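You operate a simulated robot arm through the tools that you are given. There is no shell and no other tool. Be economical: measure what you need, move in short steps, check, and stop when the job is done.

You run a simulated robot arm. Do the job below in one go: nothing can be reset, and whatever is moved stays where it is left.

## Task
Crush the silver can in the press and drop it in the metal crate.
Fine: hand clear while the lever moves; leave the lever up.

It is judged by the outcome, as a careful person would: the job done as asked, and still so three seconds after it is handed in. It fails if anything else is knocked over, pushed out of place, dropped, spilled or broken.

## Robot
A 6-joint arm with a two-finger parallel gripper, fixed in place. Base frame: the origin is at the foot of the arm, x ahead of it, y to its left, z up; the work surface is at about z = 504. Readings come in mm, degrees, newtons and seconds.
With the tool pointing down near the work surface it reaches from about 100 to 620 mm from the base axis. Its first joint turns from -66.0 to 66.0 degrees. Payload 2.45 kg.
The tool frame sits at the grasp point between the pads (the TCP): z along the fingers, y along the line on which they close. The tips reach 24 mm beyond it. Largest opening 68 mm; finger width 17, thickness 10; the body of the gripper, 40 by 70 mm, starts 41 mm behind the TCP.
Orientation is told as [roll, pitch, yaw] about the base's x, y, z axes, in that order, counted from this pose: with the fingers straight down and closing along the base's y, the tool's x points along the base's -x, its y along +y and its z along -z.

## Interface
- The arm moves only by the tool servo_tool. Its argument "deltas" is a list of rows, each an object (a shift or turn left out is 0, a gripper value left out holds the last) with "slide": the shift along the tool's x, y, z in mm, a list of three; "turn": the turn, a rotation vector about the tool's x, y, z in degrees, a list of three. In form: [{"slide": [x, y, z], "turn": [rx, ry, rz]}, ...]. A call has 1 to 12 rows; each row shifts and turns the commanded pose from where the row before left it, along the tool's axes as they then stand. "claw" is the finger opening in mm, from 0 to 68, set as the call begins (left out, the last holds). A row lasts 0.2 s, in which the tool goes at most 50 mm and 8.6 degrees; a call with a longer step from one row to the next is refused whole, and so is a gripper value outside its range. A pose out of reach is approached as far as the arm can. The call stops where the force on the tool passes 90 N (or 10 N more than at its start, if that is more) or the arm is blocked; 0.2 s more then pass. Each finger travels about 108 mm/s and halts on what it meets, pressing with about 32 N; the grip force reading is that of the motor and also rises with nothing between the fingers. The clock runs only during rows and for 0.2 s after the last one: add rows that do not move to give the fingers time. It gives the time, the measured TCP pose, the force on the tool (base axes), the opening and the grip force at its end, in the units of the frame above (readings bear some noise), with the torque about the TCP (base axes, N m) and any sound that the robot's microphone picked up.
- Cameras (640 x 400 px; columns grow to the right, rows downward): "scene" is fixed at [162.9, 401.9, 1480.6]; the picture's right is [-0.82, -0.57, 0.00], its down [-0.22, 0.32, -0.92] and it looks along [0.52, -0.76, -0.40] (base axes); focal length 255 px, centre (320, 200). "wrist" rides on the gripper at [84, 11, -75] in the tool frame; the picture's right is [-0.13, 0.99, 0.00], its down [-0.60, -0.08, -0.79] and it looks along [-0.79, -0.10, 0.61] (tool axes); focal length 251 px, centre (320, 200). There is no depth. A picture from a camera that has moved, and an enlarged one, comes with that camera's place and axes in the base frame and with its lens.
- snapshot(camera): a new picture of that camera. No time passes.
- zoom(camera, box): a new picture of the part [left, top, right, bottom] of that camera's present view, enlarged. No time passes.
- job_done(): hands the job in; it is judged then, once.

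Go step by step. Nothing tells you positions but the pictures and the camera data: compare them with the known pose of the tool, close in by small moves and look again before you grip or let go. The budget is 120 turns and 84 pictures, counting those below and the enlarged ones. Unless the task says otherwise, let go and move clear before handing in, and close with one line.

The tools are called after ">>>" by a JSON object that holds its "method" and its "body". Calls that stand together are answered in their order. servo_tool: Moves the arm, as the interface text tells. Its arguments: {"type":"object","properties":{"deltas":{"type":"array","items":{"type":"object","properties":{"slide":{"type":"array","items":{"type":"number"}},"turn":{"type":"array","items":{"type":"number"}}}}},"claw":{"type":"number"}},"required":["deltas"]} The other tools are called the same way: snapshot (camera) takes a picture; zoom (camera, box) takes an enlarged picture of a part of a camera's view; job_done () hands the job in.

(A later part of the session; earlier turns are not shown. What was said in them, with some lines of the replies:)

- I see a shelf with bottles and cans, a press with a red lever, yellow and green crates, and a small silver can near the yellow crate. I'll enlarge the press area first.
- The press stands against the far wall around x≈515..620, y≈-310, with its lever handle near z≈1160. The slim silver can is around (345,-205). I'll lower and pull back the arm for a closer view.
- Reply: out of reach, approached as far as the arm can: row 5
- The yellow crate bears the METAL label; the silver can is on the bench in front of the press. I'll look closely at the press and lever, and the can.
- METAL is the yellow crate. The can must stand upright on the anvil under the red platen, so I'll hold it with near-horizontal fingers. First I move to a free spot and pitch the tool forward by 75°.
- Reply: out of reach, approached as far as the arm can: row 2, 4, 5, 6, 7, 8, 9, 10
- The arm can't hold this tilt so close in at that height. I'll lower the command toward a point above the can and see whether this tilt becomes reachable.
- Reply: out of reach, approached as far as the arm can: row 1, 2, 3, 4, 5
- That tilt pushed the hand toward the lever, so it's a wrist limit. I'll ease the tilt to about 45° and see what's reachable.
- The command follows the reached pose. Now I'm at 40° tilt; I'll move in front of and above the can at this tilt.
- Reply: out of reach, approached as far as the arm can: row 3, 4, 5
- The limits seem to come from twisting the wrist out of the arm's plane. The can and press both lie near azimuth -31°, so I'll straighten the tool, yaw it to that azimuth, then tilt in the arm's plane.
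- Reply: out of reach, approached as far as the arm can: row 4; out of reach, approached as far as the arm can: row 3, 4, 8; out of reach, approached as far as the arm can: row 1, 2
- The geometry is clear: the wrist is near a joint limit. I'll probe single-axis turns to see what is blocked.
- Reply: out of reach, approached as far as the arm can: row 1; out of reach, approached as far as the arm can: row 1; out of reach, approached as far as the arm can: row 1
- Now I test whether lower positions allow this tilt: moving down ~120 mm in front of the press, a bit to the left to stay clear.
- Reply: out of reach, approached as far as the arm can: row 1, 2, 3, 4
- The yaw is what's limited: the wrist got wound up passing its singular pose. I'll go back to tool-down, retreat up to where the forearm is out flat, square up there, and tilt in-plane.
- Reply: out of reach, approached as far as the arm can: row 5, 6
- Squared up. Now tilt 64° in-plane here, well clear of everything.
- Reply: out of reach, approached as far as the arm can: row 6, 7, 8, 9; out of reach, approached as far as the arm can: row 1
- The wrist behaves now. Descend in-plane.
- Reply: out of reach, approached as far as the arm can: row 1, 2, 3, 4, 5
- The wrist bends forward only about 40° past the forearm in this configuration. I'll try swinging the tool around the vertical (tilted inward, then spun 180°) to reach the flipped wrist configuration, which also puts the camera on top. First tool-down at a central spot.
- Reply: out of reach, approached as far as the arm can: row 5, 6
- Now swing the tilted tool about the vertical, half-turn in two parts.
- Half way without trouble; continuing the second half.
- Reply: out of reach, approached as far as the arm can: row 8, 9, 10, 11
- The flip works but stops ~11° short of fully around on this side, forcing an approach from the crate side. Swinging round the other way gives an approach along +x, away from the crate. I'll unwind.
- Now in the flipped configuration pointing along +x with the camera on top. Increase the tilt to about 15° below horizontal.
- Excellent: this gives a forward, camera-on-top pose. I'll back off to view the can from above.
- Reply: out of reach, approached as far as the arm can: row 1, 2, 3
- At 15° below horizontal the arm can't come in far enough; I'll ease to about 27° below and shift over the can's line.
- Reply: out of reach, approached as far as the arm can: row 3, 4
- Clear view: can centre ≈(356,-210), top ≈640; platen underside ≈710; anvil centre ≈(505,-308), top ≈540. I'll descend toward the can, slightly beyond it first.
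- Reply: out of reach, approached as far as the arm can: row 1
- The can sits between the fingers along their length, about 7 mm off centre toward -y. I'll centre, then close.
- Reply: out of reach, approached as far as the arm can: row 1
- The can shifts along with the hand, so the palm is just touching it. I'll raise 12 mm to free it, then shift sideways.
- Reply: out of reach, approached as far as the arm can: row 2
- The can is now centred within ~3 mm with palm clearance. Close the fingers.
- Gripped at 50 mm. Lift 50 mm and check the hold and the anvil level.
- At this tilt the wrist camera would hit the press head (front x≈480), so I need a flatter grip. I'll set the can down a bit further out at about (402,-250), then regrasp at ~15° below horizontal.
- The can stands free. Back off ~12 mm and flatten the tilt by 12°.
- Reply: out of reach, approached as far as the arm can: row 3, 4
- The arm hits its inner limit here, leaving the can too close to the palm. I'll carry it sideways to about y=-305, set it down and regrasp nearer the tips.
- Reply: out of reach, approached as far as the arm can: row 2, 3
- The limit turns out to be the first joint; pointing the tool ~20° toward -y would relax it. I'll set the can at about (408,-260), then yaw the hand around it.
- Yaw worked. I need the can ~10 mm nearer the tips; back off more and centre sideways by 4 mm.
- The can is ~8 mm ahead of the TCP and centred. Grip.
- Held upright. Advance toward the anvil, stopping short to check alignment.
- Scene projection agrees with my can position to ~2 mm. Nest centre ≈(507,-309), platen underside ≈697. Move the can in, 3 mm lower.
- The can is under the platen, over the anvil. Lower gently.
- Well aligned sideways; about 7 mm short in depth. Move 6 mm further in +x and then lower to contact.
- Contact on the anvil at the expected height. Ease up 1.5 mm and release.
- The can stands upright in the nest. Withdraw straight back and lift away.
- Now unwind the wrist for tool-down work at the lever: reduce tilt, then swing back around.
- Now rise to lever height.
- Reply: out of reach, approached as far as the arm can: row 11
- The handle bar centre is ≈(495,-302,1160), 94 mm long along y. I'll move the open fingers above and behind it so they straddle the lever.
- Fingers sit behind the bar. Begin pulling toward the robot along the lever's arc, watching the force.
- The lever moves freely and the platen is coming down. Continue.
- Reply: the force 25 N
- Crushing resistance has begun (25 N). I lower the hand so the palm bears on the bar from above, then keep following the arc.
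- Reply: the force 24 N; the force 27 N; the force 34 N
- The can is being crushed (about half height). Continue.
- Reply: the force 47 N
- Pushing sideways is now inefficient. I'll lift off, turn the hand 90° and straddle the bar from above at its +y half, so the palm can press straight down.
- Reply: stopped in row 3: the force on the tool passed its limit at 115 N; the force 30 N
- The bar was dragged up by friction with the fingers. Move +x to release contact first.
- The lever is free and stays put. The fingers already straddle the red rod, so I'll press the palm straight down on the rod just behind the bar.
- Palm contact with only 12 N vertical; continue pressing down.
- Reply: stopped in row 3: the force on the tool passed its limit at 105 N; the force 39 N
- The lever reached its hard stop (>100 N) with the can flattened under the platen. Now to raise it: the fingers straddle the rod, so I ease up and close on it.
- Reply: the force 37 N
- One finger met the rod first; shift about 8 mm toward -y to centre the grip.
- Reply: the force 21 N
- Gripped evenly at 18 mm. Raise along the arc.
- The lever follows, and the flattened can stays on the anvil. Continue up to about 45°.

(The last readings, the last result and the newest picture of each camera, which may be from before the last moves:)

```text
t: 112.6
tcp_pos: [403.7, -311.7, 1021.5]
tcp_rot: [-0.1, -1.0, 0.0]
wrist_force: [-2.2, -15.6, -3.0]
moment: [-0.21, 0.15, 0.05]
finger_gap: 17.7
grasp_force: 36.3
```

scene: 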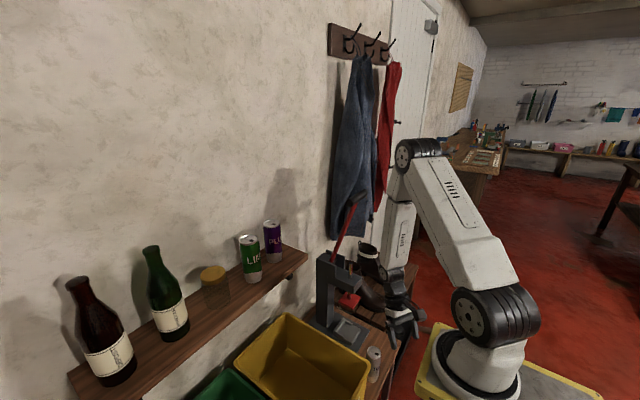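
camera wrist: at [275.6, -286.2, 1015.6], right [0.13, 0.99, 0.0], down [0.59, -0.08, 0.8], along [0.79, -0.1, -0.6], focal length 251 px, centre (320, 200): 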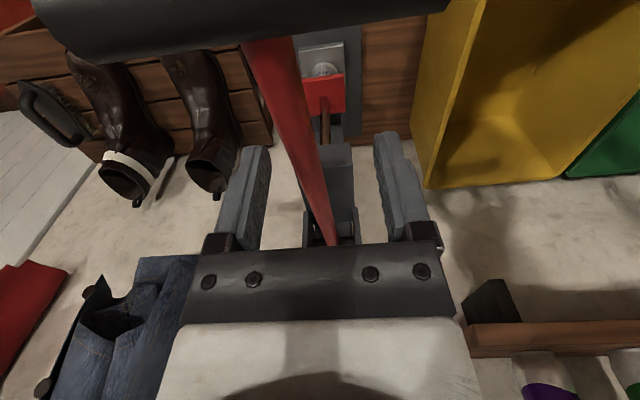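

Release the rod and move over the bar to its robot side.

>>> {"method": "servo_tool", "body": {"claw": 52, "deltas": [{}, {}, {"slide": [-4, 0, -30]}, {"slide": [-4, 0, -30]}, {"slide": [0, 0, -40]}, {"slide": [0, 0, -40]}, {}]}}

>>> {"method": "zoom", "body": {"camera": "scene", "box": [300, 150, 430, 325]}}

```text
t: 114.2
tcp_pos: [408.8, -309.5, 1161.7]
tcp_rot: [-0.1, -0.9, 0.1]
wrist_force: [0.7, -0.6, -0.1]
moment: [0.01, 0.0, 0.02]
finger_gap: 51.9
grasp_force: 0.0
```

```text
2.29 times, centred on (365, 238) of scene
camera zoom: at [162.9, 401.9, 1480.6], right [-0.82, -0.57, 0.0], down [-0.22, 0.32, -0.92], along [0.52, -0.76, -0.4], focal length 583 px, centre (217, 114)
```

zoom: 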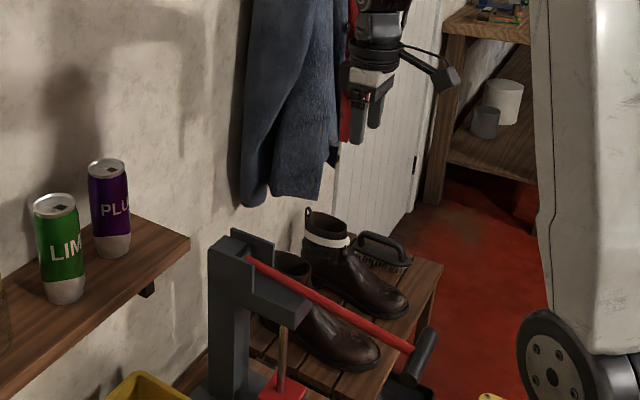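

The lever drops by itself when let go part way, so I must carry it fully up. Go back and grip the rod close to the fingertips so the palm stays clear as the lever steepens.

>>> {"method": "servo_tool", "body": {"deltas": [{"slide": [36, 0, 30]}, {"slide": [36, 0, 30]}, {"slide": [0, 0, 45]}, {"slide": [0, 0, 45]}, {"slide": [0, 0, 45]}, {"slide": [0, 0, 45]}, {"slide": [0, 0, 45]}, {"slide": [0, 0, 40]}, {}]}}

>>> {"method": "zoom", "body": {"camera": "scene", "box": [350, 220, 430, 320]}}

```text
t: 116.2
tcp_pos: [342.0, -309.9, 834.7]
tcp_rot: [-0.1, -0.9, 0.1]
wrist_force: [0.6, -0.2, 0.2]
moment: [0.0, -0.05, -0.03]
finger_gap: 52.0
grasp_force: 0.1
```

```text
4.00 times, centred on (390, 270) of scene
camera zoom: at [162.9, 401.9, 1480.6], right [-0.82, -0.57, 0.0], down [-0.22, 0.32, -0.92], along [0.52, -0.76, -0.4], focal length 1020 px, centre (40, -80)
```

zoom: 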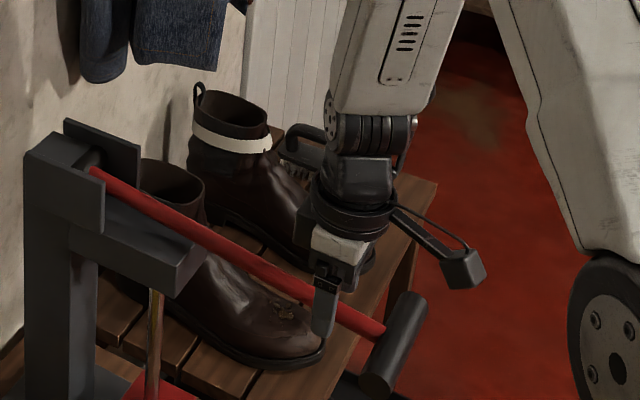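

>>> {"method": "servo_tool", "body": {"claw": 5, "deltas": [{"slide": [0, 0, -7]}, {}, {}, {}]}}

```text
t: 117.2
tcp_pos: [341.3, -309.7, 843.9]
tcp_rot: [-0.1, -0.9, 0.1]
wrist_force: [-5.7, 7.6, 27.8]
moment: [0.17, 0.0, 0.07]
finger_gap: 13.6
grasp_force: 33.5
```

The tips only caught the top of the rod; reopen, lower 8 mm and close again.

>>> {"method": "servo_tool", "body": {"claw": 40, "deltas": [{}, {}, {"slide": [0, 0, 9]}, {}]}}

>>> {"method": "servo_tool", "body": {"claw": 5, "deltas": [{}, {}, {}]}}

```text
t: 118.2
tcp_pos: [343.1, -310.4, 833.6]
tcp_rot: [-0.1, -0.9, 0.1]
wrist_force: [0.5, 0.2, -0.3]
moment: [0.03, -0.01, 0.03]
finger_gap: 40.1
grasp_force: 0.0
```

```text
t: 119.0
tcp_pos: [342.1, -309.8, 833.2]
tcp_rot: [-0.1, -0.9, 0.1]
wrist_force: [-0.3, -2.8, -4.0]
moment: [-0.07, 0.01, -0.11]
finger_gap: 17.6
grasp_force: 36.2
```

Solid grip near the tips. Carry the lever up the arc.

>>> {"method": "servo_tool", "body": {"deltas": [{"slide": [0.6, 0, -22.3]}, {"slide": [0.6, 0, -22.3]}, {"slide": [-3, 0, -22]}, {"slide": [-3.5, 0, -22]}, {"slide": [-6.3, 0, -21]}, {"slide": [-7.6, 0, -21]}, {"slide": [-9.7, 0, -19.6]}, {"slide": [-11.5, 0, -19.6]}, {}]}}

>>> {"method": "servo_tool", "body": {"deltas": [{"slide": [-13, 0, -17.4]}, {"slide": [-14.7, 0, -17.4], "turn": [0, -4, 0]}, {"slide": [-17.6, 0, -13.6]}, {"slide": [-17.6, 0, -13.5], "turn": [0, -4, 0]}, {}]}}

>>> {"method": "zoom", "body": {"camera": "scene", "box": [310, 140, 430, 320]}}

```text
t: 121.0
tcp_pos: [380.6, -310.0, 1003.1]
tcp_rot: [-0.2, -0.8, 0.0]
wrist_force: [-0.6, 0.2, 0.9]
moment: [-0.01, -0.02, -0.01]
finger_gap: 4.9
grasp_force: 0.0
```

```text
t: 122.2
tcp_pos: [439.6, -308.8, 1068.9]
tcp_rot: [0.0, -9.1, 0.2]
wrist_force: [0.4, 0.5, 0.4]
moment: [-0.01, -0.01, 0.01]
finger_gap: 5.2
grasp_force: 0.0
```

```text
2.22 times, centred on (370, 230) of scene
camera zoom: at [162.9, 401.9, 1480.6], right [-0.82, -0.57, 0.0], down [-0.22, 0.32, -0.92], along [0.52, -0.76, -0.4], focal length 567 px, centre (209, 133)
```

zoom: 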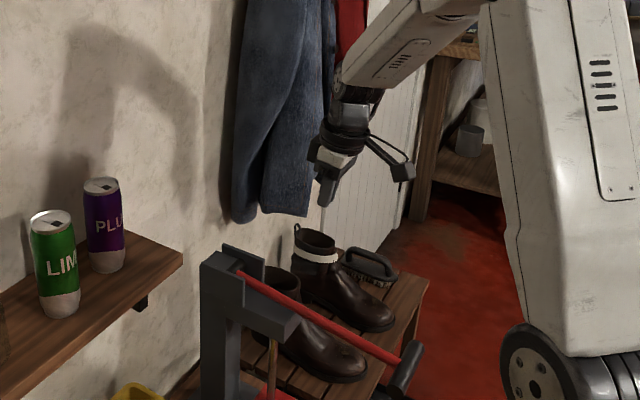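

The tips slipped off. I'll go back and grip the rod at mid-pad as before, but tilt the hand progressively while raising to keep the palm clear.

>>> {"method": "servo_tool", "body": {"claw": 52, "deltas": [{"turn": [0, 8.3, 0]}, {"slide": [34, 0, 10]}, {"slide": [34, 0, 15]}, {"slide": [34, 0, 20]}, {"slide": [0, 0, 45]}, {"slide": [0, 0, 45]}, {"slide": [0, 0, 45]}, {"slide": [0, 0, 45]}, {"slide": [0, 0, 26]}, {}]}}

>>> {"method": "servo_tool", "body": {"claw": 5, "deltas": [{}, {}, {}]}}

```text
t: 124.4
tcp_pos: [340.9, -309.7, 817.5]
tcp_rot: [-0.1, -0.6, 0.0]
wrist_force: [1.1, 0.3, 1.1]
moment: [-0.01, -0.01, 0.01]
finger_gap: 52.0
grasp_force: 0.1
```

```text
t: 125.2
tcp_pos: [341.7, -310.8, 817.0]
tcp_rot: [-0.1, -0.5, 0.1]
wrist_force: [0.7, -1.8, -4.4]
moment: [-0.05, 0.0, -0.1]
finger_gap: 17.8
grasp_force: 36.2
```

>>> {"method": "servo_tool", "body": {"deltas": [{"slide": [0.6, 0, -22.3]}, {"slide": [0.6, 0, -22.3]}, {"slide": [-3, 0, -22]}, {"slide": [-3.5, 0, -22]}, {}]}}

>>> {"method": "servo_tool", "body": {"deltas": [{"slide": [-6.3, 0, -21]}, {"slide": [-7.6, 0, -21]}, {"slide": [-9.7, 0, -19.6]}, {"slide": [-11.5, 0, -19.6]}, {}]}}

```text
t: 126.4
tcp_pos: [345.2, -311.2, 905.4]
tcp_rot: [-0.2, -0.6, 0.1]
wrist_force: [-5.5, -5.9, -3.6]
moment: [-0.08, 0.04, -0.08]
finger_gap: 17.9
grasp_force: 36.0
```

```text
t: 127.6
tcp_pos: [379.6, -310.2, 987.6]
tcp_rot: [-0.2, -0.7, 0.0]
wrist_force: [-6.4, -13.1, -4.7]
moment: [-0.31, 0.88, -0.03]
finger_gap: 17.9
grasp_force: 36.8
```

Still held. Continue up with progressive tilt.

>>> {"method": "servo_tool", "body": {"deltas": [{"slide": [-12.9, 0, -17.8], "turn": [0, -4, 0]}, {"slide": [-15.9, 0, -16], "turn": [0, -4, 0]}, {"slide": [-18, 0, -13.1], "turn": [0, -4, 0]}, {"slide": [-19.8, 0, -10.1], "turn": [0, -4, 0]}, {}]}}

>>> {"method": "zoom", "body": {"camera": "scene", "box": [310, 140, 430, 320]}}

```text
t: 128.8
tcp_pos: [439.1, -307.5, 1052.6]
tcp_rot: [-0.1, -16.6, 0.2]
wrist_force: [0.4, 1.0, -0.4]
moment: [-0.02, 0.02, -0.03]
finger_gap: 5.1
grasp_force: 0.0
```

```text
2.22 times, centred on (370, 230) of scene
camera zoom: at [162.9, 401.9, 1480.6], right [-0.82, -0.57, 0.0], down [-0.22, 0.32, -0.92], along [0.52, -0.76, -0.4], focal length 567 px, centre (209, 133)
```

zoom: 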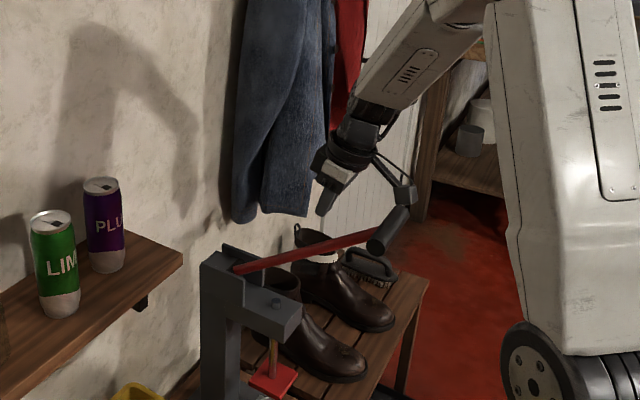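

Lost it again: tilting outward ran the hand's body into the bar. The right way is tilting the hand inward as the lever rises. First open, straighten slightly upward and check the lever.

>>> {"method": "servo_tool", "body": {"claw": 52, "deltas": [{"slide": [-10, 0, -40]}, {"turn": [0, 8.2, 0]}, {"turn": [0, 8.2, 0]}, {}, {}]}}

>>> {"method": "zoom", "body": {"camera": "scene", "box": [310, 140, 430, 320]}}

```text
t: 130.0
tcp_pos: [437.6, -308.8, 1093.3]
tcp_rot: [-0.1, -0.2, 0.1]
wrist_force: [0.2, -0.1, -0.1]
moment: [-0.02, 0.01, -0.02]
finger_gap: 52.1
grasp_force: 0.0
```

```text
2.22 times, centred on (370, 230) of scene
camera zoom: at [162.9, 401.9, 1480.6], right [-0.82, -0.57, 0.0], down [-0.22, 0.32, -0.92], along [0.52, -0.76, -0.4], focal length 567 px, centre (209, 133)
```

zoom: 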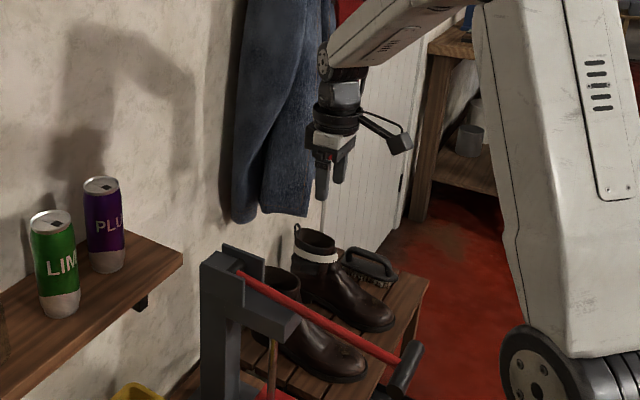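

Lever is at the bottom again. Return and regrip at mid-pad.

>>> {"method": "servo_tool", "body": {"claw": 52, "deltas": [{"slide": [32, -0.5, 15]}, {"slide": [32, -0.5, 15]}, {"slide": [32, -0.5, 20]}, {"slide": [0, 0, 45]}, {"slide": [0, 0, 45]}, {"slide": [0, 0, 45]}, {"slide": [0, 0, 45]}, {"slide": [0, 0, 45]}, {"slide": [0, 0, 6]}, {}]}}

>>> {"method": "servo_tool", "body": {"claw": 5, "deltas": [{}, {}, {}]}}

```text
t: 132.2
tcp_pos: [342.1, -311.1, 812.8]
tcp_rot: [0.0, -0.2, 0.2]
wrist_force: [-0.6, -0.2, 0.3]
moment: [-0.06, 0.01, -0.01]
finger_gap: 51.8
grasp_force: 0.0
```

```text
t: 133.0
tcp_pos: [341.6, -310.5, 812.4]
tcp_rot: [0.1, -0.1, 0.1]
wrist_force: [5.1, 14.6, 1.6]
moment: [0.02, 0.04, -0.07]
finger_gap: 17.6
grasp_force: 35.7
```

Gripped. Raise along the refined arc.

>>> {"method": "servo_tool", "body": {"deltas": [{"slide": [1.6, 0, -18.2]}, {"slide": [1.6, 0, -18.2]}, {"slide": [-1.2, 0, -20]}, {"slide": [-1.2, 0, -20]}, {"slide": [-4.3, 0, -19.6]}, {"slide": [-4.3, 0, -19.6]}, {"slide": [-7.3, 0, -18.6]}, {"slide": [-7.3, 0, -18.6]}, {}]}}

>>> {"method": "servo_tool", "body": {"deltas": [{"slide": [-10.1, 0, -17.3], "turn": [0, 4, 0]}, {"slide": [-9, 0, -18], "turn": [0, 3, 0]}, {"slide": [-10.8, 0, -17], "turn": [0, 3, 0]}, {"slide": [-9.9, 0, -17.5], "turn": [0, 3, 0]}, {}]}}

```text
t: 135.0
tcp_pos: [362.1, -310.6, 963.3]
tcp_rot: [0.1, 0.0, 0.1]
wrist_force: [-13.1, 9.3, -4.5]
moment: [0.19, 1.2, -0.05]
finger_gap: 17.8
grasp_force: 35.8
```

```text
t: 136.2
tcp_pos: [411.2, -309.8, 1029.8]
tcp_rot: [0.0, 12.8, 0.1]
wrist_force: [-8.5, 6.4, -0.6]
moment: [0.15, 0.77, -0.06]
finger_gap: 17.6
grasp_force: 35.7
```

Still firmly held at 44°. Continue with inward tilt.

>>> {"method": "servo_tool", "body": {"deltas": [{"slide": [-11.6, 0, -16.4], "turn": [0, 3, 0]}, {"slide": [-10.7, 0, -16.9], "turn": [0, 3, 0]}, {"slide": [-12.6, 0, -15.7], "turn": [0, 3, 0]}, {"slide": [-11.8, 0, -16.4]}, {}]}}

>>> {"method": "zoom", "body": {"camera": "scene", "box": [310, 110, 430, 290]}}

```text
t: 137.4
tcp_pos: [474.3, -311.7, 1079.1]
tcp_rot: [-0.1, 21.7, 0.0]
wrist_force: [-0.4, -1.4, 0.3]
moment: [0.03, -0.02, -0.02]
finger_gap: 5.1
grasp_force: 0.1
```

```text
2.22 times, centred on (370, 200) of scene
camera zoom: at [162.9, 401.9, 1480.6], right [-0.82, -0.57, 0.0], down [-0.22, 0.32, -0.92], along [0.52, -0.76, -0.4], focal length 567 px, centre (209, 200)
```

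zoom: 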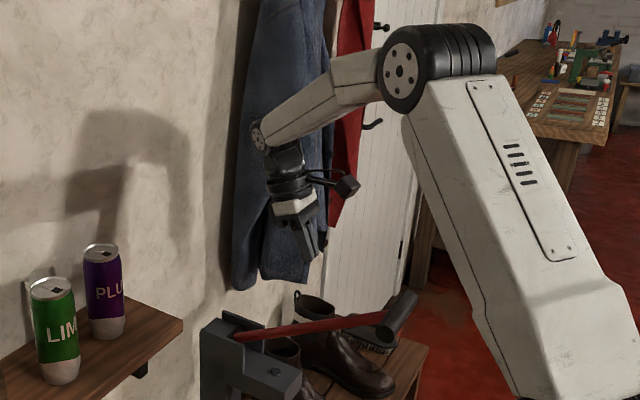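

Lost near 50°: the bar ran into the wrist camera's bracket. I'll grip nearer to the bar so it stays in the clear pocket, and from 40° on rotate the hand rigidly with the lever.

>>> {"method": "servo_tool", "body": {"claw": 52, "deltas": [{"turn": [0, -7.2, 0]}, {"turn": [0, -7.2, 0]}, {"turn": [0, -7.3, 0]}, {"slide": [37, 0, 10]}, {"slide": [37, 0, 10]}, {"slide": [37, 0, 10]}, {"slide": [38, 0, 10]}, {"slide": [0, 0, 45]}, {"slide": [0, 0, 45]}, {"slide": [0, 0, 45]}, {}]}}

>>> {"method": "servo_tool", "body": {"deltas": [{"slide": [0, 0, 45]}, {"slide": [0, 0, 40]}, {"slide": [0, 0, 7]}, {}]}}

>>> {"method": "zoom", "body": {"camera": "scene", "box": [350, 220, 430, 320]}}

```text
t: 139.8
tcp_pos: [323.5, -311.8, 903.0]
tcp_rot: [-0.1, 0.1, 0.2]
wrist_force: [-0.2, -0.6, -0.3]
moment: [0.01, 0.01, -0.02]
finger_gap: 52.0
grasp_force: 0.1
```

```text
t: 140.8
tcp_pos: [323.7, -311.0, 811.3]
tcp_rot: [-0.1, 0.1, 0.2]
wrist_force: [0.7, -0.4, 0.2]
moment: [-0.01, -0.02, 0.0]
finger_gap: 51.7
grasp_force: 0.1
```

```text
4.00 times, centred on (390, 270) of scene
camera zoom: at [162.9, 401.9, 1480.6], right [-0.82, -0.57, 0.0], down [-0.22, 0.32, -0.92], along [0.52, -0.76, -0.4], focal length 1020 px, centre (40, -80)
```

zoom: 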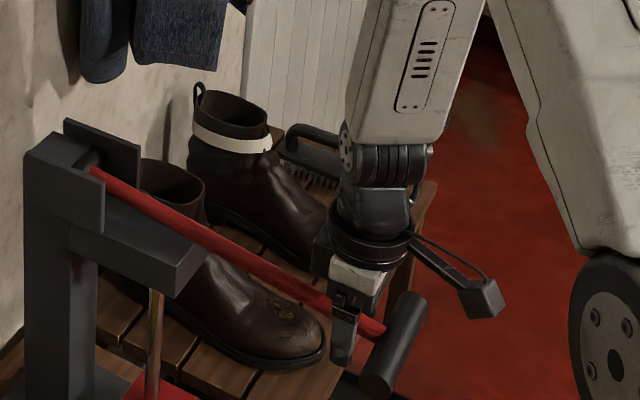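

>>> {"method": "servo_tool", "body": {"claw": 5, "deltas": [{}, {}, {}]}}

>>> {"method": "servo_tool", "body": {"deltas": [{"slide": [1.8, 0, -21.7]}, {"slide": [1.8, 0, -21.7]}, {"slide": [-2, 0, -23.6]}, {"slide": [-2, 0, -23.6]}, {"slide": [-6.2, 0, -22.9]}, {"slide": [-6.2, 0, -22.9]}, {}]}}

>>> {"method": "servo_tool", "body": {"deltas": [{"slide": [-10, 0, -21.5]}, {"slide": [-10, 0, -21.5]}, {"slide": [-13.6, 0, -19.4]}, {"slide": [-13.6, 0, -19.4]}, {}]}}

```text
t: 141.6
tcp_pos: [323.1, -310.1, 811.7]
tcp_rot: [0.1, 0.1, 0.1]
wrist_force: [7.2, 18.7, 3.2]
moment: [0.08, 0.18, -0.1]
finger_gap: 17.8
grasp_force: 36.1
```

```text
t: 143.2
tcp_pos: [336.0, -310.0, 947.7]
tcp_rot: [0.0, 0.1, 0.1]
wrist_force: [-2.0, 15.1, -7.7]
moment: [0.08, 0.89, -0.14]
finger_gap: 17.7
grasp_force: 36.4
```

```text
t: 144.4
tcp_pos: [383.0, -310.5, 1030.2]
tcp_rot: [-0.1, 0.1, 0.1]
wrist_force: [-10.4, 9.3, -1.9]
moment: [0.04, 1.09, -0.05]
finger_gap: 18.0
grasp_force: 36.0
```

Held at 40°. Now rotate rigidly with the lever, in short steps.

>>> {"method": "servo_tool", "body": {"deltas": [{"slide": [-12.9, 0, -13.9], "turn": [0, 4, 0]}, {"slide": [-12.9, 0, -13.9], "turn": [0, 4, 0]}, {}]}}

>>> {"method": "servo_tool", "body": {"deltas": [{"slide": [-12.9, 0, -13.9], "turn": [0, 4, 0]}, {"slide": [-12.9, 0, -13.9], "turn": [0, 4, 0]}, {}]}}

```text
t: 145.2
tcp_pos: [411.0, -309.2, 1057.8]
tcp_rot: [-0.1, 8.5, -0.1]
wrist_force: [-23.0, 15.4, 19.9]
moment: [0.12, -0.16, -0.1]
finger_gap: 17.9
grasp_force: 36.3
```

```text
t: 146.0
tcp_pos: [440.4, -310.3, 1081.3]
tcp_rot: [0.0, 16.3, 0.1]
wrist_force: [-18.1, 15.4, 21.5]
moment: [0.04, 0.16, -0.01]
finger_gap: 18.0
grasp_force: 35.7
```

>>> {"method": "servo_tool", "body": {"deltas": [{"slide": [-12.4, 0, -14.2], "turn": [0, 4, 0]}, {"slide": [-12.4, 0, -14.2], "turn": [0, 4, 0]}, {}]}}

>>> {"method": "servo_tool", "body": {"deltas": [{"slide": [-12.4, 0, -14.2], "turn": [0, 4, 0]}, {"slide": [-12.4, 0, -14.2], "turn": [0, 4, 0]}, {}]}}

>>> {"method": "zoom", "body": {"camera": "scene", "box": [310, 120, 430, 340]}}

```text
t: 146.8
tcp_pos: [474.2, -309.9, 1100.5]
tcp_rot: [-0.1, 24.2, 0.1]
wrist_force: [-12.0, 12.4, 20.8]
moment: [0.08, -0.01, 0.03]
finger_gap: 17.9
grasp_force: 36.0
```

```text
t: 147.6
tcp_pos: [508.4, -309.3, 1116.1]
tcp_rot: [-0.2, 32.1, 0.0]
wrist_force: [-8.6, 9.5, 22.3]
moment: [0.2, -0.34, 0.04]
finger_gap: 17.7
grasp_force: 36.5
```

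```text
1.82 times, centred on (370, 230) of scene
camera zoom: at [162.2, 402.5, 1480.5], right [-0.82, -0.57, 0.0], down [-0.22, 0.32, -0.92], along [0.52, -0.76, -0.39], focal length 464 px, centre (229, 146)
```

zoom: 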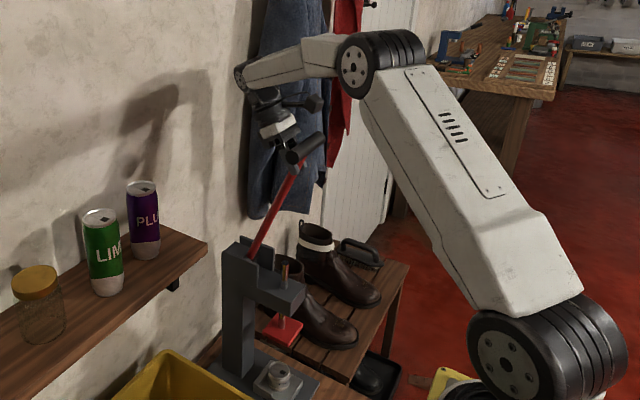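

The lever is nearly at its original upright angle. Nudge a few degrees more to find its rest.

>>> {"method": "servo_tool", "body": {"deltas": [{"slide": [-7, 0, -7], "turn": [0, 2, 0]}, {"slide": [-7, 0, -7], "turn": [0, 2, 0]}, {}]}}

```text
t: 148.4
tcp_pos: [526.6, -311.2, 1120.0]
tcp_rot: [-0.2, 36.2, -0.1]
wrist_force: [-16.5, 8.6, 26.7]
moment: [0.21, -0.03, 0.06]
finger_gap: 17.7
grasp_force: 36.6
```

>>> {"method": "servo_tool", "body": {"deltas": [{"slide": [-7, 0, -7], "turn": [0, 2, 0]}, {}]}}

```text
t: 149.0
tcp_pos: [536.8, -310.1, 1116.2]
tcp_rot: [0.2, 38.5, 0.1]
wrist_force: [-29.9, 8.5, -9.5]
moment: [-0.07, 0.45, -0.17]
finger_gap: 17.5
grasp_force: 35.7
```

Resistance from the end stop appears. Release and watch whether it stays.

>>> {"method": "servo_tool", "body": {"claw": 52, "deltas": [{}, {}, {}, {}, {}]}}

>>> {"method": "zoom", "body": {"camera": "scene", "box": [310, 120, 430, 340]}}

```text
t: 150.2
tcp_pos: [538.0, -310.9, 1118.6]
tcp_rot: [-0.1, 38.1, 0.0]
wrist_force: [0.7, -0.6, -0.7]
moment: [0.01, 0.0, 0.0]
finger_gap: 52.1
grasp_force: 0.1
```

```text
1.82 times, centred on (370, 230) of scene
camera zoom: at [162.9, 401.9, 1480.6], right [-0.82, -0.57, 0.0], down [-0.22, 0.32, -0.92], along [0.52, -0.76, -0.4], focal length 464 px, centre (229, 146)
```

zoom: 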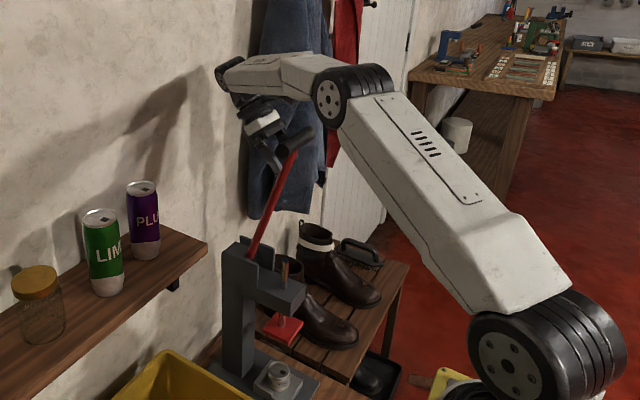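

The lever stays up and the flattened can sits on the anvil. Slip the fingers out from behind the rod, turning upright as I go, then rise.

>>> {"method": "servo_tool", "body": {"deltas": [{"slide": [-7.9, 0, -6.2], "turn": [0, -6, 0]}, {"slide": [-8.5, 0, -5.3], "turn": [0, -6, 0]}, {"slide": [-9, 0, -4.4], "turn": [0, -6, 0]}, {"slide": [-9.4, 0, -3.4], "turn": [0, -6, 0]}, {"slide": [-7, 0, -2], "turn": [0, -6, 0]}, {}]}}

>>> {"method": "servo_tool", "body": {"deltas": [{"turn": [0, -4, 0]}, {"turn": [0, -4, 0]}, {"slide": [0, 0, -30]}, {"slide": [0, 0, -45]}, {"slide": [0, 0, -45]}, {"slide": [0, 0, -30]}, {}]}}

>>> {"method": "zoom", "body": {"camera": "scene", "box": [300, 100, 420, 345]}}

```text
t: 151.6
tcp_pos: [585.2, -309.1, 1119.7]
tcp_rot: [-0.1, 8.0, 0.0]
wrist_force: [-0.4, -0.9, 0.0]
moment: [0.01, -0.01, 0.0]
finger_gap: 52.0
grasp_force: 0.1
```

```text
t: 153.2
tcp_pos: [584.6, -310.0, 1268.8]
tcp_rot: [-0.1, 0.2, 0.2]
wrist_force: [-0.2, -0.1, 0.2]
moment: [-0.01, -0.01, -0.01]
finger_gap: 52.0
grasp_force: 0.1
```

```text
1.63 times, centred on (360, 222) of scene
camera zoom: at [162.9, 401.9, 1480.6], right [-0.82, -0.57, 0.0], down [-0.22, 0.32, -0.92], along [0.52, -0.76, -0.4], focal length 416 px, centre (255, 163)
```

zoom: 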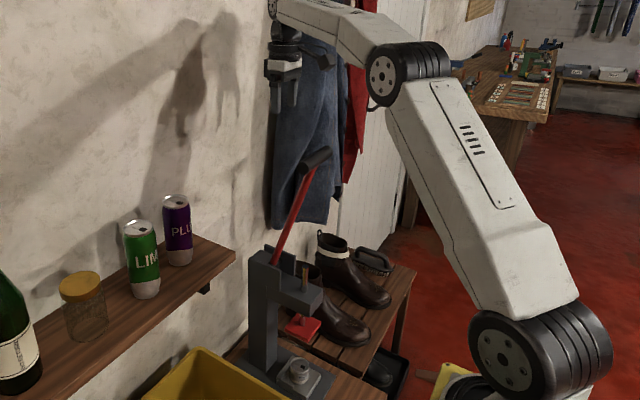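

The lever is up and clear. Now a close look at the flattened can to plan its pickup.

>>> {"method": "zoom", "body": {"camera": "scene", "box": [330, 305, 375, 340]}}

```text
11.43 times, centred on (352, 322) of scene
camera zoom: at [162.9, 401.9, 1480.6], right [-0.82, -0.57, 0.0], down [-0.22, 0.32, -0.92], along [0.52, -0.76, -0.4], focal length 2914 px, centre (-51, -1200)
```

zoom: 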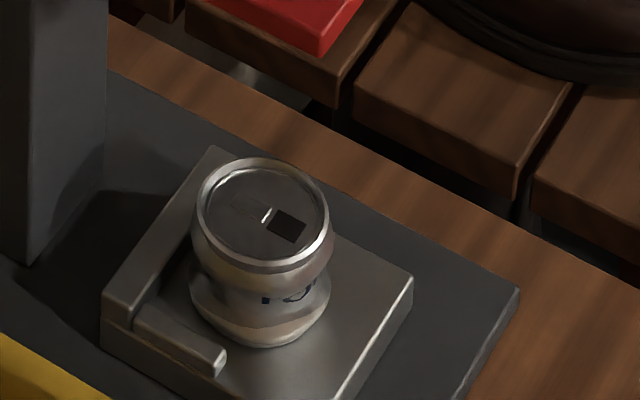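

The can is flattened to ~42 mm, centre ≈(510,-309), top ≈577; the nest's side tabs reach only ~548. I'll repeat the wrist flip used before: first come back to the central spot.

>>> {"method": "servo_tool", "body": {"claw": 68, "deltas": [{"slide": [46, 15, -3]}, {"slide": [46, 15, -3]}, {"slide": [46, 15, -3]}, {"slide": [46, 15, -3]}, {"turn": [0, 0, 7]}, {"turn": [0, 0, 7]}, {"turn": [0, 0, 7]}, {"turn": [0, 0, 7]}, {"turn": [0, 7.5, 0]}, {"turn": [0, 7.5, 0]}, {"turn": [0, 7.5, 0]}, {"turn": [0, 7.5, 0]}]}}

>>> {"method": "servo_tool", "body": {"deltas": [{"slide": [-6.2, 2.6, 45.6]}, {"slide": [-6.2, 2.6, 45.6]}, {"slide": [-6.2, 2.6, 45.6]}, {"slide": [-6.2, 2.6, 45.6]}, {"slide": [-6.2, 2.6, 45.6]}, {"slide": [-6.2, 2.6, 45.6]}, {"slide": [-6.2, 2.6, 45.6]}, {"slide": [-6.2, 2.6, 45.6]}, {"slide": [-6.2, 2.6, 45.6]}, {"slide": [-6.2, 2.6, 45.6]}, {}]}}

```text
t: 155.8
tcp_pos: [401.0, -250.6, 1281.9]
tcp_rot: [-0.2, 30.0, -28.0]
wrist_force: [0.0, -0.1, -0.3]
moment: [0.03, -0.02, 0.0]
finger_gap: 68.0
grasp_force: 0.0
```

```text
t: 158.2
tcp_pos: [258.5, -147.2, 854.7]
tcp_rot: [-0.3, 30.1, -28.0]
wrist_force: [-0.2, 0.3, -0.9]
moment: [0.01, 0.01, 0.0]
finger_gap: 68.0
grasp_force: 0.2
```

>>> {"method": "servo_tool", "body": {"deltas": [{"slide": [0, 11.5, 0], "turn": [-4.1, 0, 7.1]}, {"slide": [0, 11.5, 0], "turn": [-4.1, 0, 7.1]}, {"slide": [0, 11.5, 0], "turn": [-4.1, 0, 7.1]}, {"slide": [0, 11.5, 0], "turn": [-4.1, 0, 7.1]}, {"slide": [0, 11.5, 0], "turn": [-4.1, 0, 7.1]}, {"slide": [0, 11.5, 0], "turn": [-4.1, 0, 7.1]}, {"slide": [0, 11.5, 0], "turn": [-4.1, 0, 7.1]}, {"slide": [0, 11.5, 0], "turn": [-4.1, 0, 7.1]}, {"slide": [0, 11.5, 0], "turn": [-4.1, 0, 7.1]}, {}]}}

>>> {"method": "servo_tool", "body": {"deltas": [{"slide": [0, 11.5, 0], "turn": [-4.1, 0, 7.1]}, {"slide": [0, 11.5, 0], "turn": [-4.1, 0, 7.1]}, {"slide": [0, 11.5, 0], "turn": [-4.1, 0, 7.1]}, {"slide": [0, 11.5, 0], "turn": [-4.1, 0, 7.1]}, {"slide": [0, 11.5, 0], "turn": [-4.1, 0, 7.1]}, {"slide": [0, 11.5, 0], "turn": [-4.1, 0, 7.1]}, {"slide": [0, 11.5, 0], "turn": [-4.1, 0, 7.1]}, {"slide": [0, 11.5, 0], "turn": [-4.1, 0, 7.1]}, {"slide": [0, 11.5, 0], "turn": [-4.1, 0, 7.1]}, {}]}}

```text
t: 160.4
tcp_pos: [343.4, -100.0, 855.0]
tcp_rot: [0.0, 30.0, -102.0]
wrist_force: [0.2, -0.8, 0.6]
moment: [0.01, -0.05, 0.02]
finger_gap: 68.1
grasp_force: 0.1
```

```text
t: 162.6
tcp_pos: [412.2, -167.2, 854.9]
tcp_rot: [0.1, 29.9, -175.5]
wrist_force: [0.6, 0.5, -1.4]
moment: [0.01, 0.02, 0.0]
finger_gap: 68.0
grasp_force: 0.0
```

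>>> {"method": "servo_tool", "body": {"deltas": [{"turn": [0, 7.5, 0]}, {"turn": [0, 7.5, 0]}, {"turn": [0, 7.5, 0]}, {"turn": [0, 7.5, 0]}, {"turn": [0, 7.5, 0]}, {"turn": [0, 7.5, 0]}, {"turn": [-7.7, 0, 2.07]}, {"turn": [-7.7, 0, 2.07]}, {"turn": [-7.7, 0, 2.07]}, {}]}}

```text
t: 164.8
tcp_pos: [412.6, -166.2, 855.4]
tcp_rot: [0.3, 75.0, 160.9]
wrist_force: [-0.4, -0.7, 0.7]
moment: [-0.03, 0.01, 0.0]
finger_gap: 68.0
grasp_force: 0.0
```

>>> {"method": "servo_tool", "body": {"deltas": [{"slide": [-40.1, 16.7, 14.5]}, {"slide": [-40.1, 16.7, 14.5]}, {"slide": [-40.1, 16.7, 14.5]}, {"slide": [-40.1, 16.7, 14.5]}, {"slide": [-40.1, 16.7, 14.5]}, {"slide": [-40.1, 16.7, 14.5]}, {}]}}

>>> {"method": "snapshot", "body": {"camera": "wrist"}}

```text
t: 166.4
tcp_pos: [399.3, -268.1, 600.6]
tcp_rot: [0.3, 75.0, 160.9]
wrist_force: [-0.5, -0.8, -0.2]
moment: [-0.02, 0.01, -0.01]
finger_gap: 68.1
grasp_force: 0.0
```

```text
5 pictures are left
camera wrist: at [348.3, -260.9, 701.3], right [-0.36, -0.92, -0.12], down [-0.84, 0.38, -0.38], along [0.4, -0.03, -0.92], focal length 251 px, centre (320, 200)
```

wrist: 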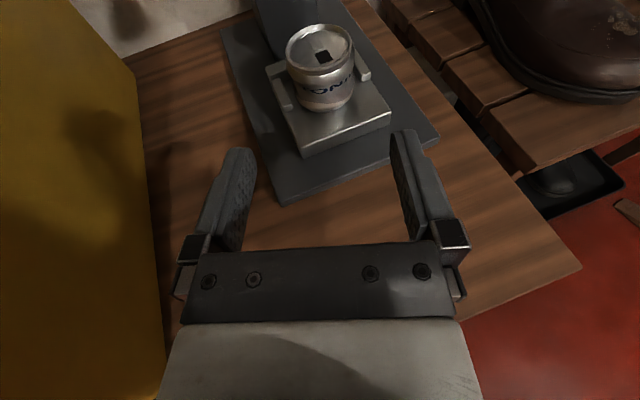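

The flattened can is straight ahead. Lower to grip height and advance.

>>> {"method": "servo_tool", "body": {"deltas": [{"slide": [-32.4, 1.2, 8.7]}, {"slide": [5.7, 0.25, 21.3]}, {"slide": [5.7, 0.25, 21.3]}, {"slide": [5.7, 0.25, 21.3]}, {}]}}

>>> {"method": "snapshot", "body": {"camera": "wrist"}}

```text
t: 167.6
tcp_pos: [460.7, -291.9, 566.2]
tcp_rot: [0.3, 74.8, 161.0]
wrist_force: [-0.4, -0.2, -0.2]
moment: [0.01, -0.05, -0.03]
finger_gap: 68.0
grasp_force: 0.1
```

```text
4 pictures are left
camera wrist: at [410.4, -285.1, 667.9], right [-0.36, -0.92, -0.12], down [-0.84, 0.38, -0.38], along [0.4, -0.03, -0.92], focal length 251 px, centre (320, 200)
```

wrist: 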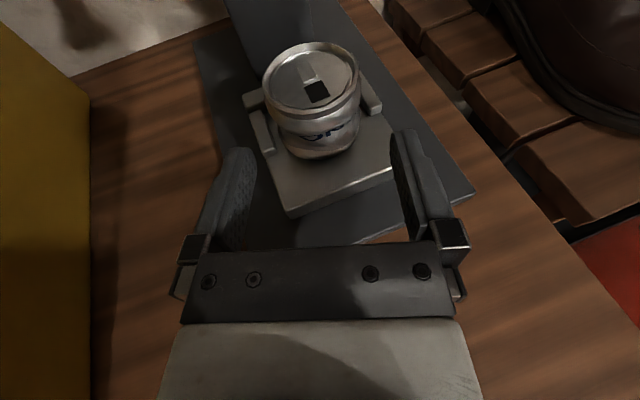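

>>> {"method": "servo_tool", "body": {"deltas": [{"slide": [4, -0.5, 15]}, {"slide": [4, -0.5, 15]}, {"slide": [4, 0, 15]}, {}]}}

>>> {"method": "servo_tool", "body": {"claw": 40, "deltas": [{}, {}, {}]}}

```text
t: 168.6
tcp_pos: [505.7, -307.1, 567.2]
tcp_rot: [0.3, 74.9, 161.0]
wrist_force: [-0.4, 0.6, -0.5]
moment: [-0.02, -0.02, 0.0]
finger_gap: 68.2
grasp_force: 0.1
```

```text
t: 169.4
tcp_pos: [504.8, -306.1, 566.8]
tcp_rot: [0.5, 75.0, 161.0]
wrist_force: [1.2, -0.3, -0.6]
moment: [-0.02, 0.03, -0.03]
finger_gap: 50.9
grasp_force: 31.8
```

Gripped at 51 mm. Lift off the nest slightly, back out, then rise.

>>> {"method": "servo_tool", "body": {"deltas": [{"slide": [8, 0, -2]}, {"slide": [8, 0, -2]}, {"slide": [-7, 0, -28]}, {"slide": [-7.8, 0, -29]}, {"slide": [-7.8, 0, -29]}, {"slide": [-7.8, 0, -29]}, {}]}}

>>> {"method": "servo_tool", "body": {"deltas": [{"slide": [42, 0, -11]}, {"slide": [42, 0, -11]}, {"slide": [42, 0, -11]}, {"slide": [42, 0, -11]}, {"slide": [42, 0, -11]}, {}]}}

```text
t: 171.0
tcp_pos: [393.1, -266.1, 583.9]
tcp_rot: [0.4, 75.1, 160.9]
wrist_force: [0.9, -0.1, 0.5]
moment: [-0.02, -0.01, -0.01]
finger_gap: 51.0
grasp_force: 31.8
```

```text
t: 172.4
tcp_pos: [395.1, -268.7, 803.0]
tcp_rot: [0.5, 74.9, 161.0]
wrist_force: [0.3, -0.2, -0.9]
moment: [-0.02, 0.01, 0.01]
finger_gap: 51.3
grasp_force: 31.7
```

Now swing about the base (rotating the hand with it) to bring the can over the METAL crate.

>>> {"method": "servo_tool", "body": {"deltas": [{"slide": [3.6, -31, 13.5], "turn": [4.83, 0, -1.3]}, {"slide": [3.6, -31, 13.5], "turn": [4.83, 0, -1.3]}, {"slide": [3.6, -31, 13.5], "turn": [4.83, 0, -1.3]}, {"slide": [3.6, -31, 13.5], "turn": [4.83, 0, -1.3]}, {"slide": [3.6, -31, 13.5], "turn": [4.83, 0, -1.3]}, {"slide": [3.6, -31, 13.5], "turn": [4.83, 0, -1.3]}, {"slide": [3.6, -31, 13.5], "turn": [4.83, 0, -1.3]}, {}]}}

>>> {"method": "snapshot", "body": {"camera": "wrist"}}

```text
t: 174.2
tcp_pos: [507.0, -61.6, 801.3]
tcp_rot: [0.4, 74.9, -163.9]
wrist_force: [0.2, 0.1, -1.2]
moment: [-0.01, -0.04, 0.01]
finger_gap: 51.1
grasp_force: 32.6
```

```text
3 pictures are left
camera wrist: at [462.2, -85.1, 901.9], right [0.24, -0.96, -0.12], down [-0.91, -0.17, -0.38], along [0.34, 0.2, -0.92], focal length 251 px, centre (320, 200)
```

wrist: 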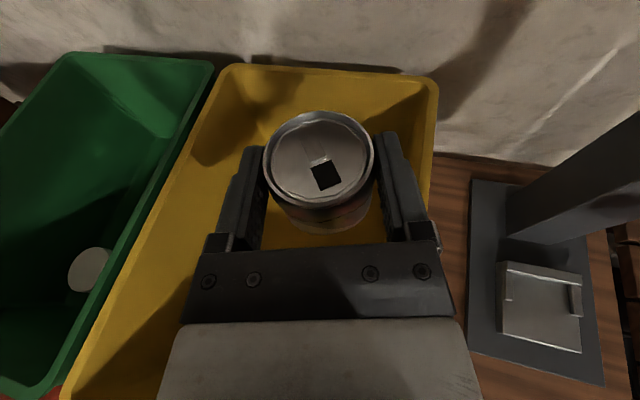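

The can is over the yellow METAL crate. Move further from the side wall, tilt down, and lower inside.

>>> {"method": "servo_tool", "body": {"deltas": [{"slide": [1.8, -24, 6.7]}, {"slide": [1.8, -24, 6.7]}, {"turn": [0, -7.5, 0]}, {"turn": [0, -7.5, 0]}, {"turn": [0, -7.5, 0]}, {"turn": [0, -7.5, 0]}, {"turn": [0, -7.5, 0]}, {}]}}

>>> {"method": "servo_tool", "body": {"deltas": [{"slide": [-24, 0, 31.5]}, {"slide": [-24, 0, 31.5]}, {"slide": [-24, 0, 31.5]}, {"slide": [-24, 0, 31.5]}, {"slide": [-24, 0, 31.5]}, {}]}}

>>> {"method": "snapshot", "body": {"camera": "scene"}}

```text
t: 176.0
tcp_pos: [506.9, -12.5, 800.8]
tcp_rot: [0.2, 37.3, -164.3]
wrist_force: [0.3, -0.5, -0.1]
moment: [0.0, -0.01, -0.03]
finger_gap: 50.7
grasp_force: 31.8
```

```text
t: 177.4
tcp_pos: [507.7, -12.6, 601.8]
tcp_rot: [0.1, 37.4, -164.3]
wrist_force: [0.6, 0.0, 0.0]
moment: [0.04, -0.01, 0.01]
finger_gap: 51.0
grasp_force: 31.7
```

```text
2 pictures are left
```

scene: 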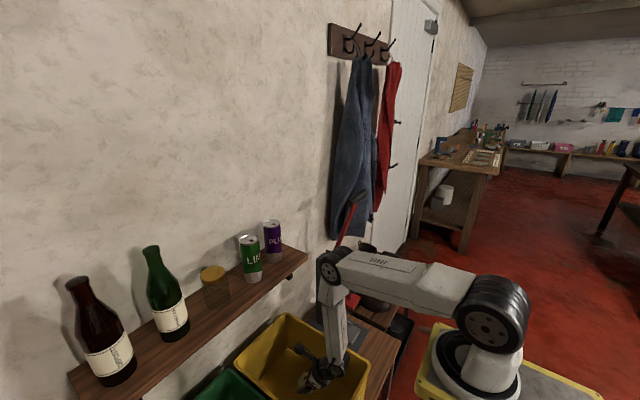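

The hand is inside the yellow crate and nothing is touched. Release the can and rise straight out.

>>> {"method": "servo_tool", "body": {"claw": 68, "deltas": [{}, {}, {}, {}]}}

>>> {"method": "servo_tool", "body": {"deltas": [{"slide": [24, 0, -31.5]}, {"slide": [24, 0, -31.5]}, {"slide": [24, 0, -31.5]}, {"slide": [24, 0, -31.5]}, {"slide": [24, 0, -31.5]}, {}]}}

>>> {"method": "snapshot", "body": {"camera": "wrist"}}

```text
t: 178.4
tcp_pos: [507.1, -12.3, 603.6]
tcp_rot: [0.1, 37.4, -164.3]
wrist_force: [0.6, -0.5, 0.6]
moment: [-0.01, -0.04, 0.0]
finger_gap: 68.0
grasp_force: 0.1
```

```text
t: 179.8
tcp_pos: [507.1, -12.0, 799.9]
tcp_rot: [0.1, 37.4, -164.3]
wrist_force: [-1.3, -1.0, -0.3]
moment: [0.0, 0.0, 0.01]
finger_gap: 67.9
grasp_force: 0.1
```

```text
1 pictures are left
camera wrist: at [530.8, -16.3, 911.9], right [0.17, -0.98, -0.08], down [-0.95, -0.18, 0.26], along [-0.27, 0.03, -0.96], focal length 251 px, centre (320, 200)
```

wrist: 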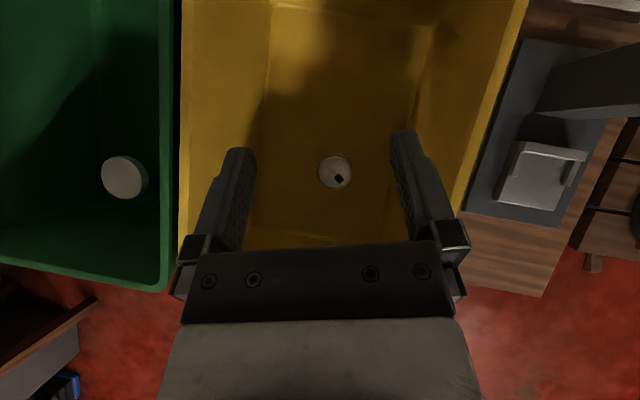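

The flattened can lies in the yellow METAL crate. One last look to confirm the lever is still up.

>>> {"method": "zoom", "body": {"camera": "scene", "box": [180, 150, 430, 400]}}

```text
1.60 times, centred on (305, 275) of scene
camera zoom: at [162.9, 401.9, 1480.6], right [-0.82, -0.57, 0.0], down [-0.22, 0.32, -0.92], along [0.52, -0.76, -0.4], focal length 408 px, centre (344, 80)
```

zoom: 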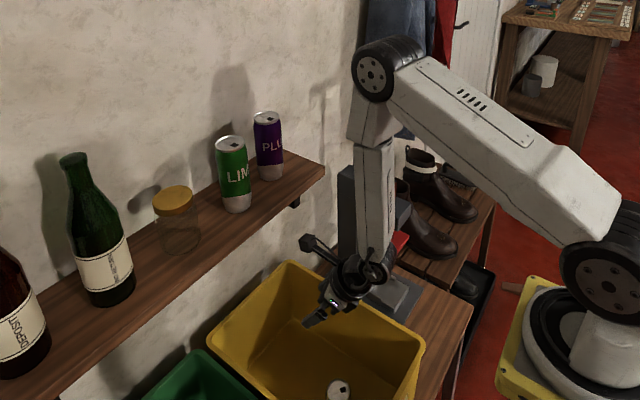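

The platen sits high, so the lever is still up, and the can is in the yellow crate with everything else undisturbed. Handing in.

>>> {"method": "job_done", "body": {}}

```text
The job is handed in.
```

The silver can is crushed to about 42 mm and lies in the yellow METAL crate. The press lever is up, the hand is clear, and I saw nothing else moved. While I was raising the lever it slipped from the gripper and fell back down a few times before it stayed up.
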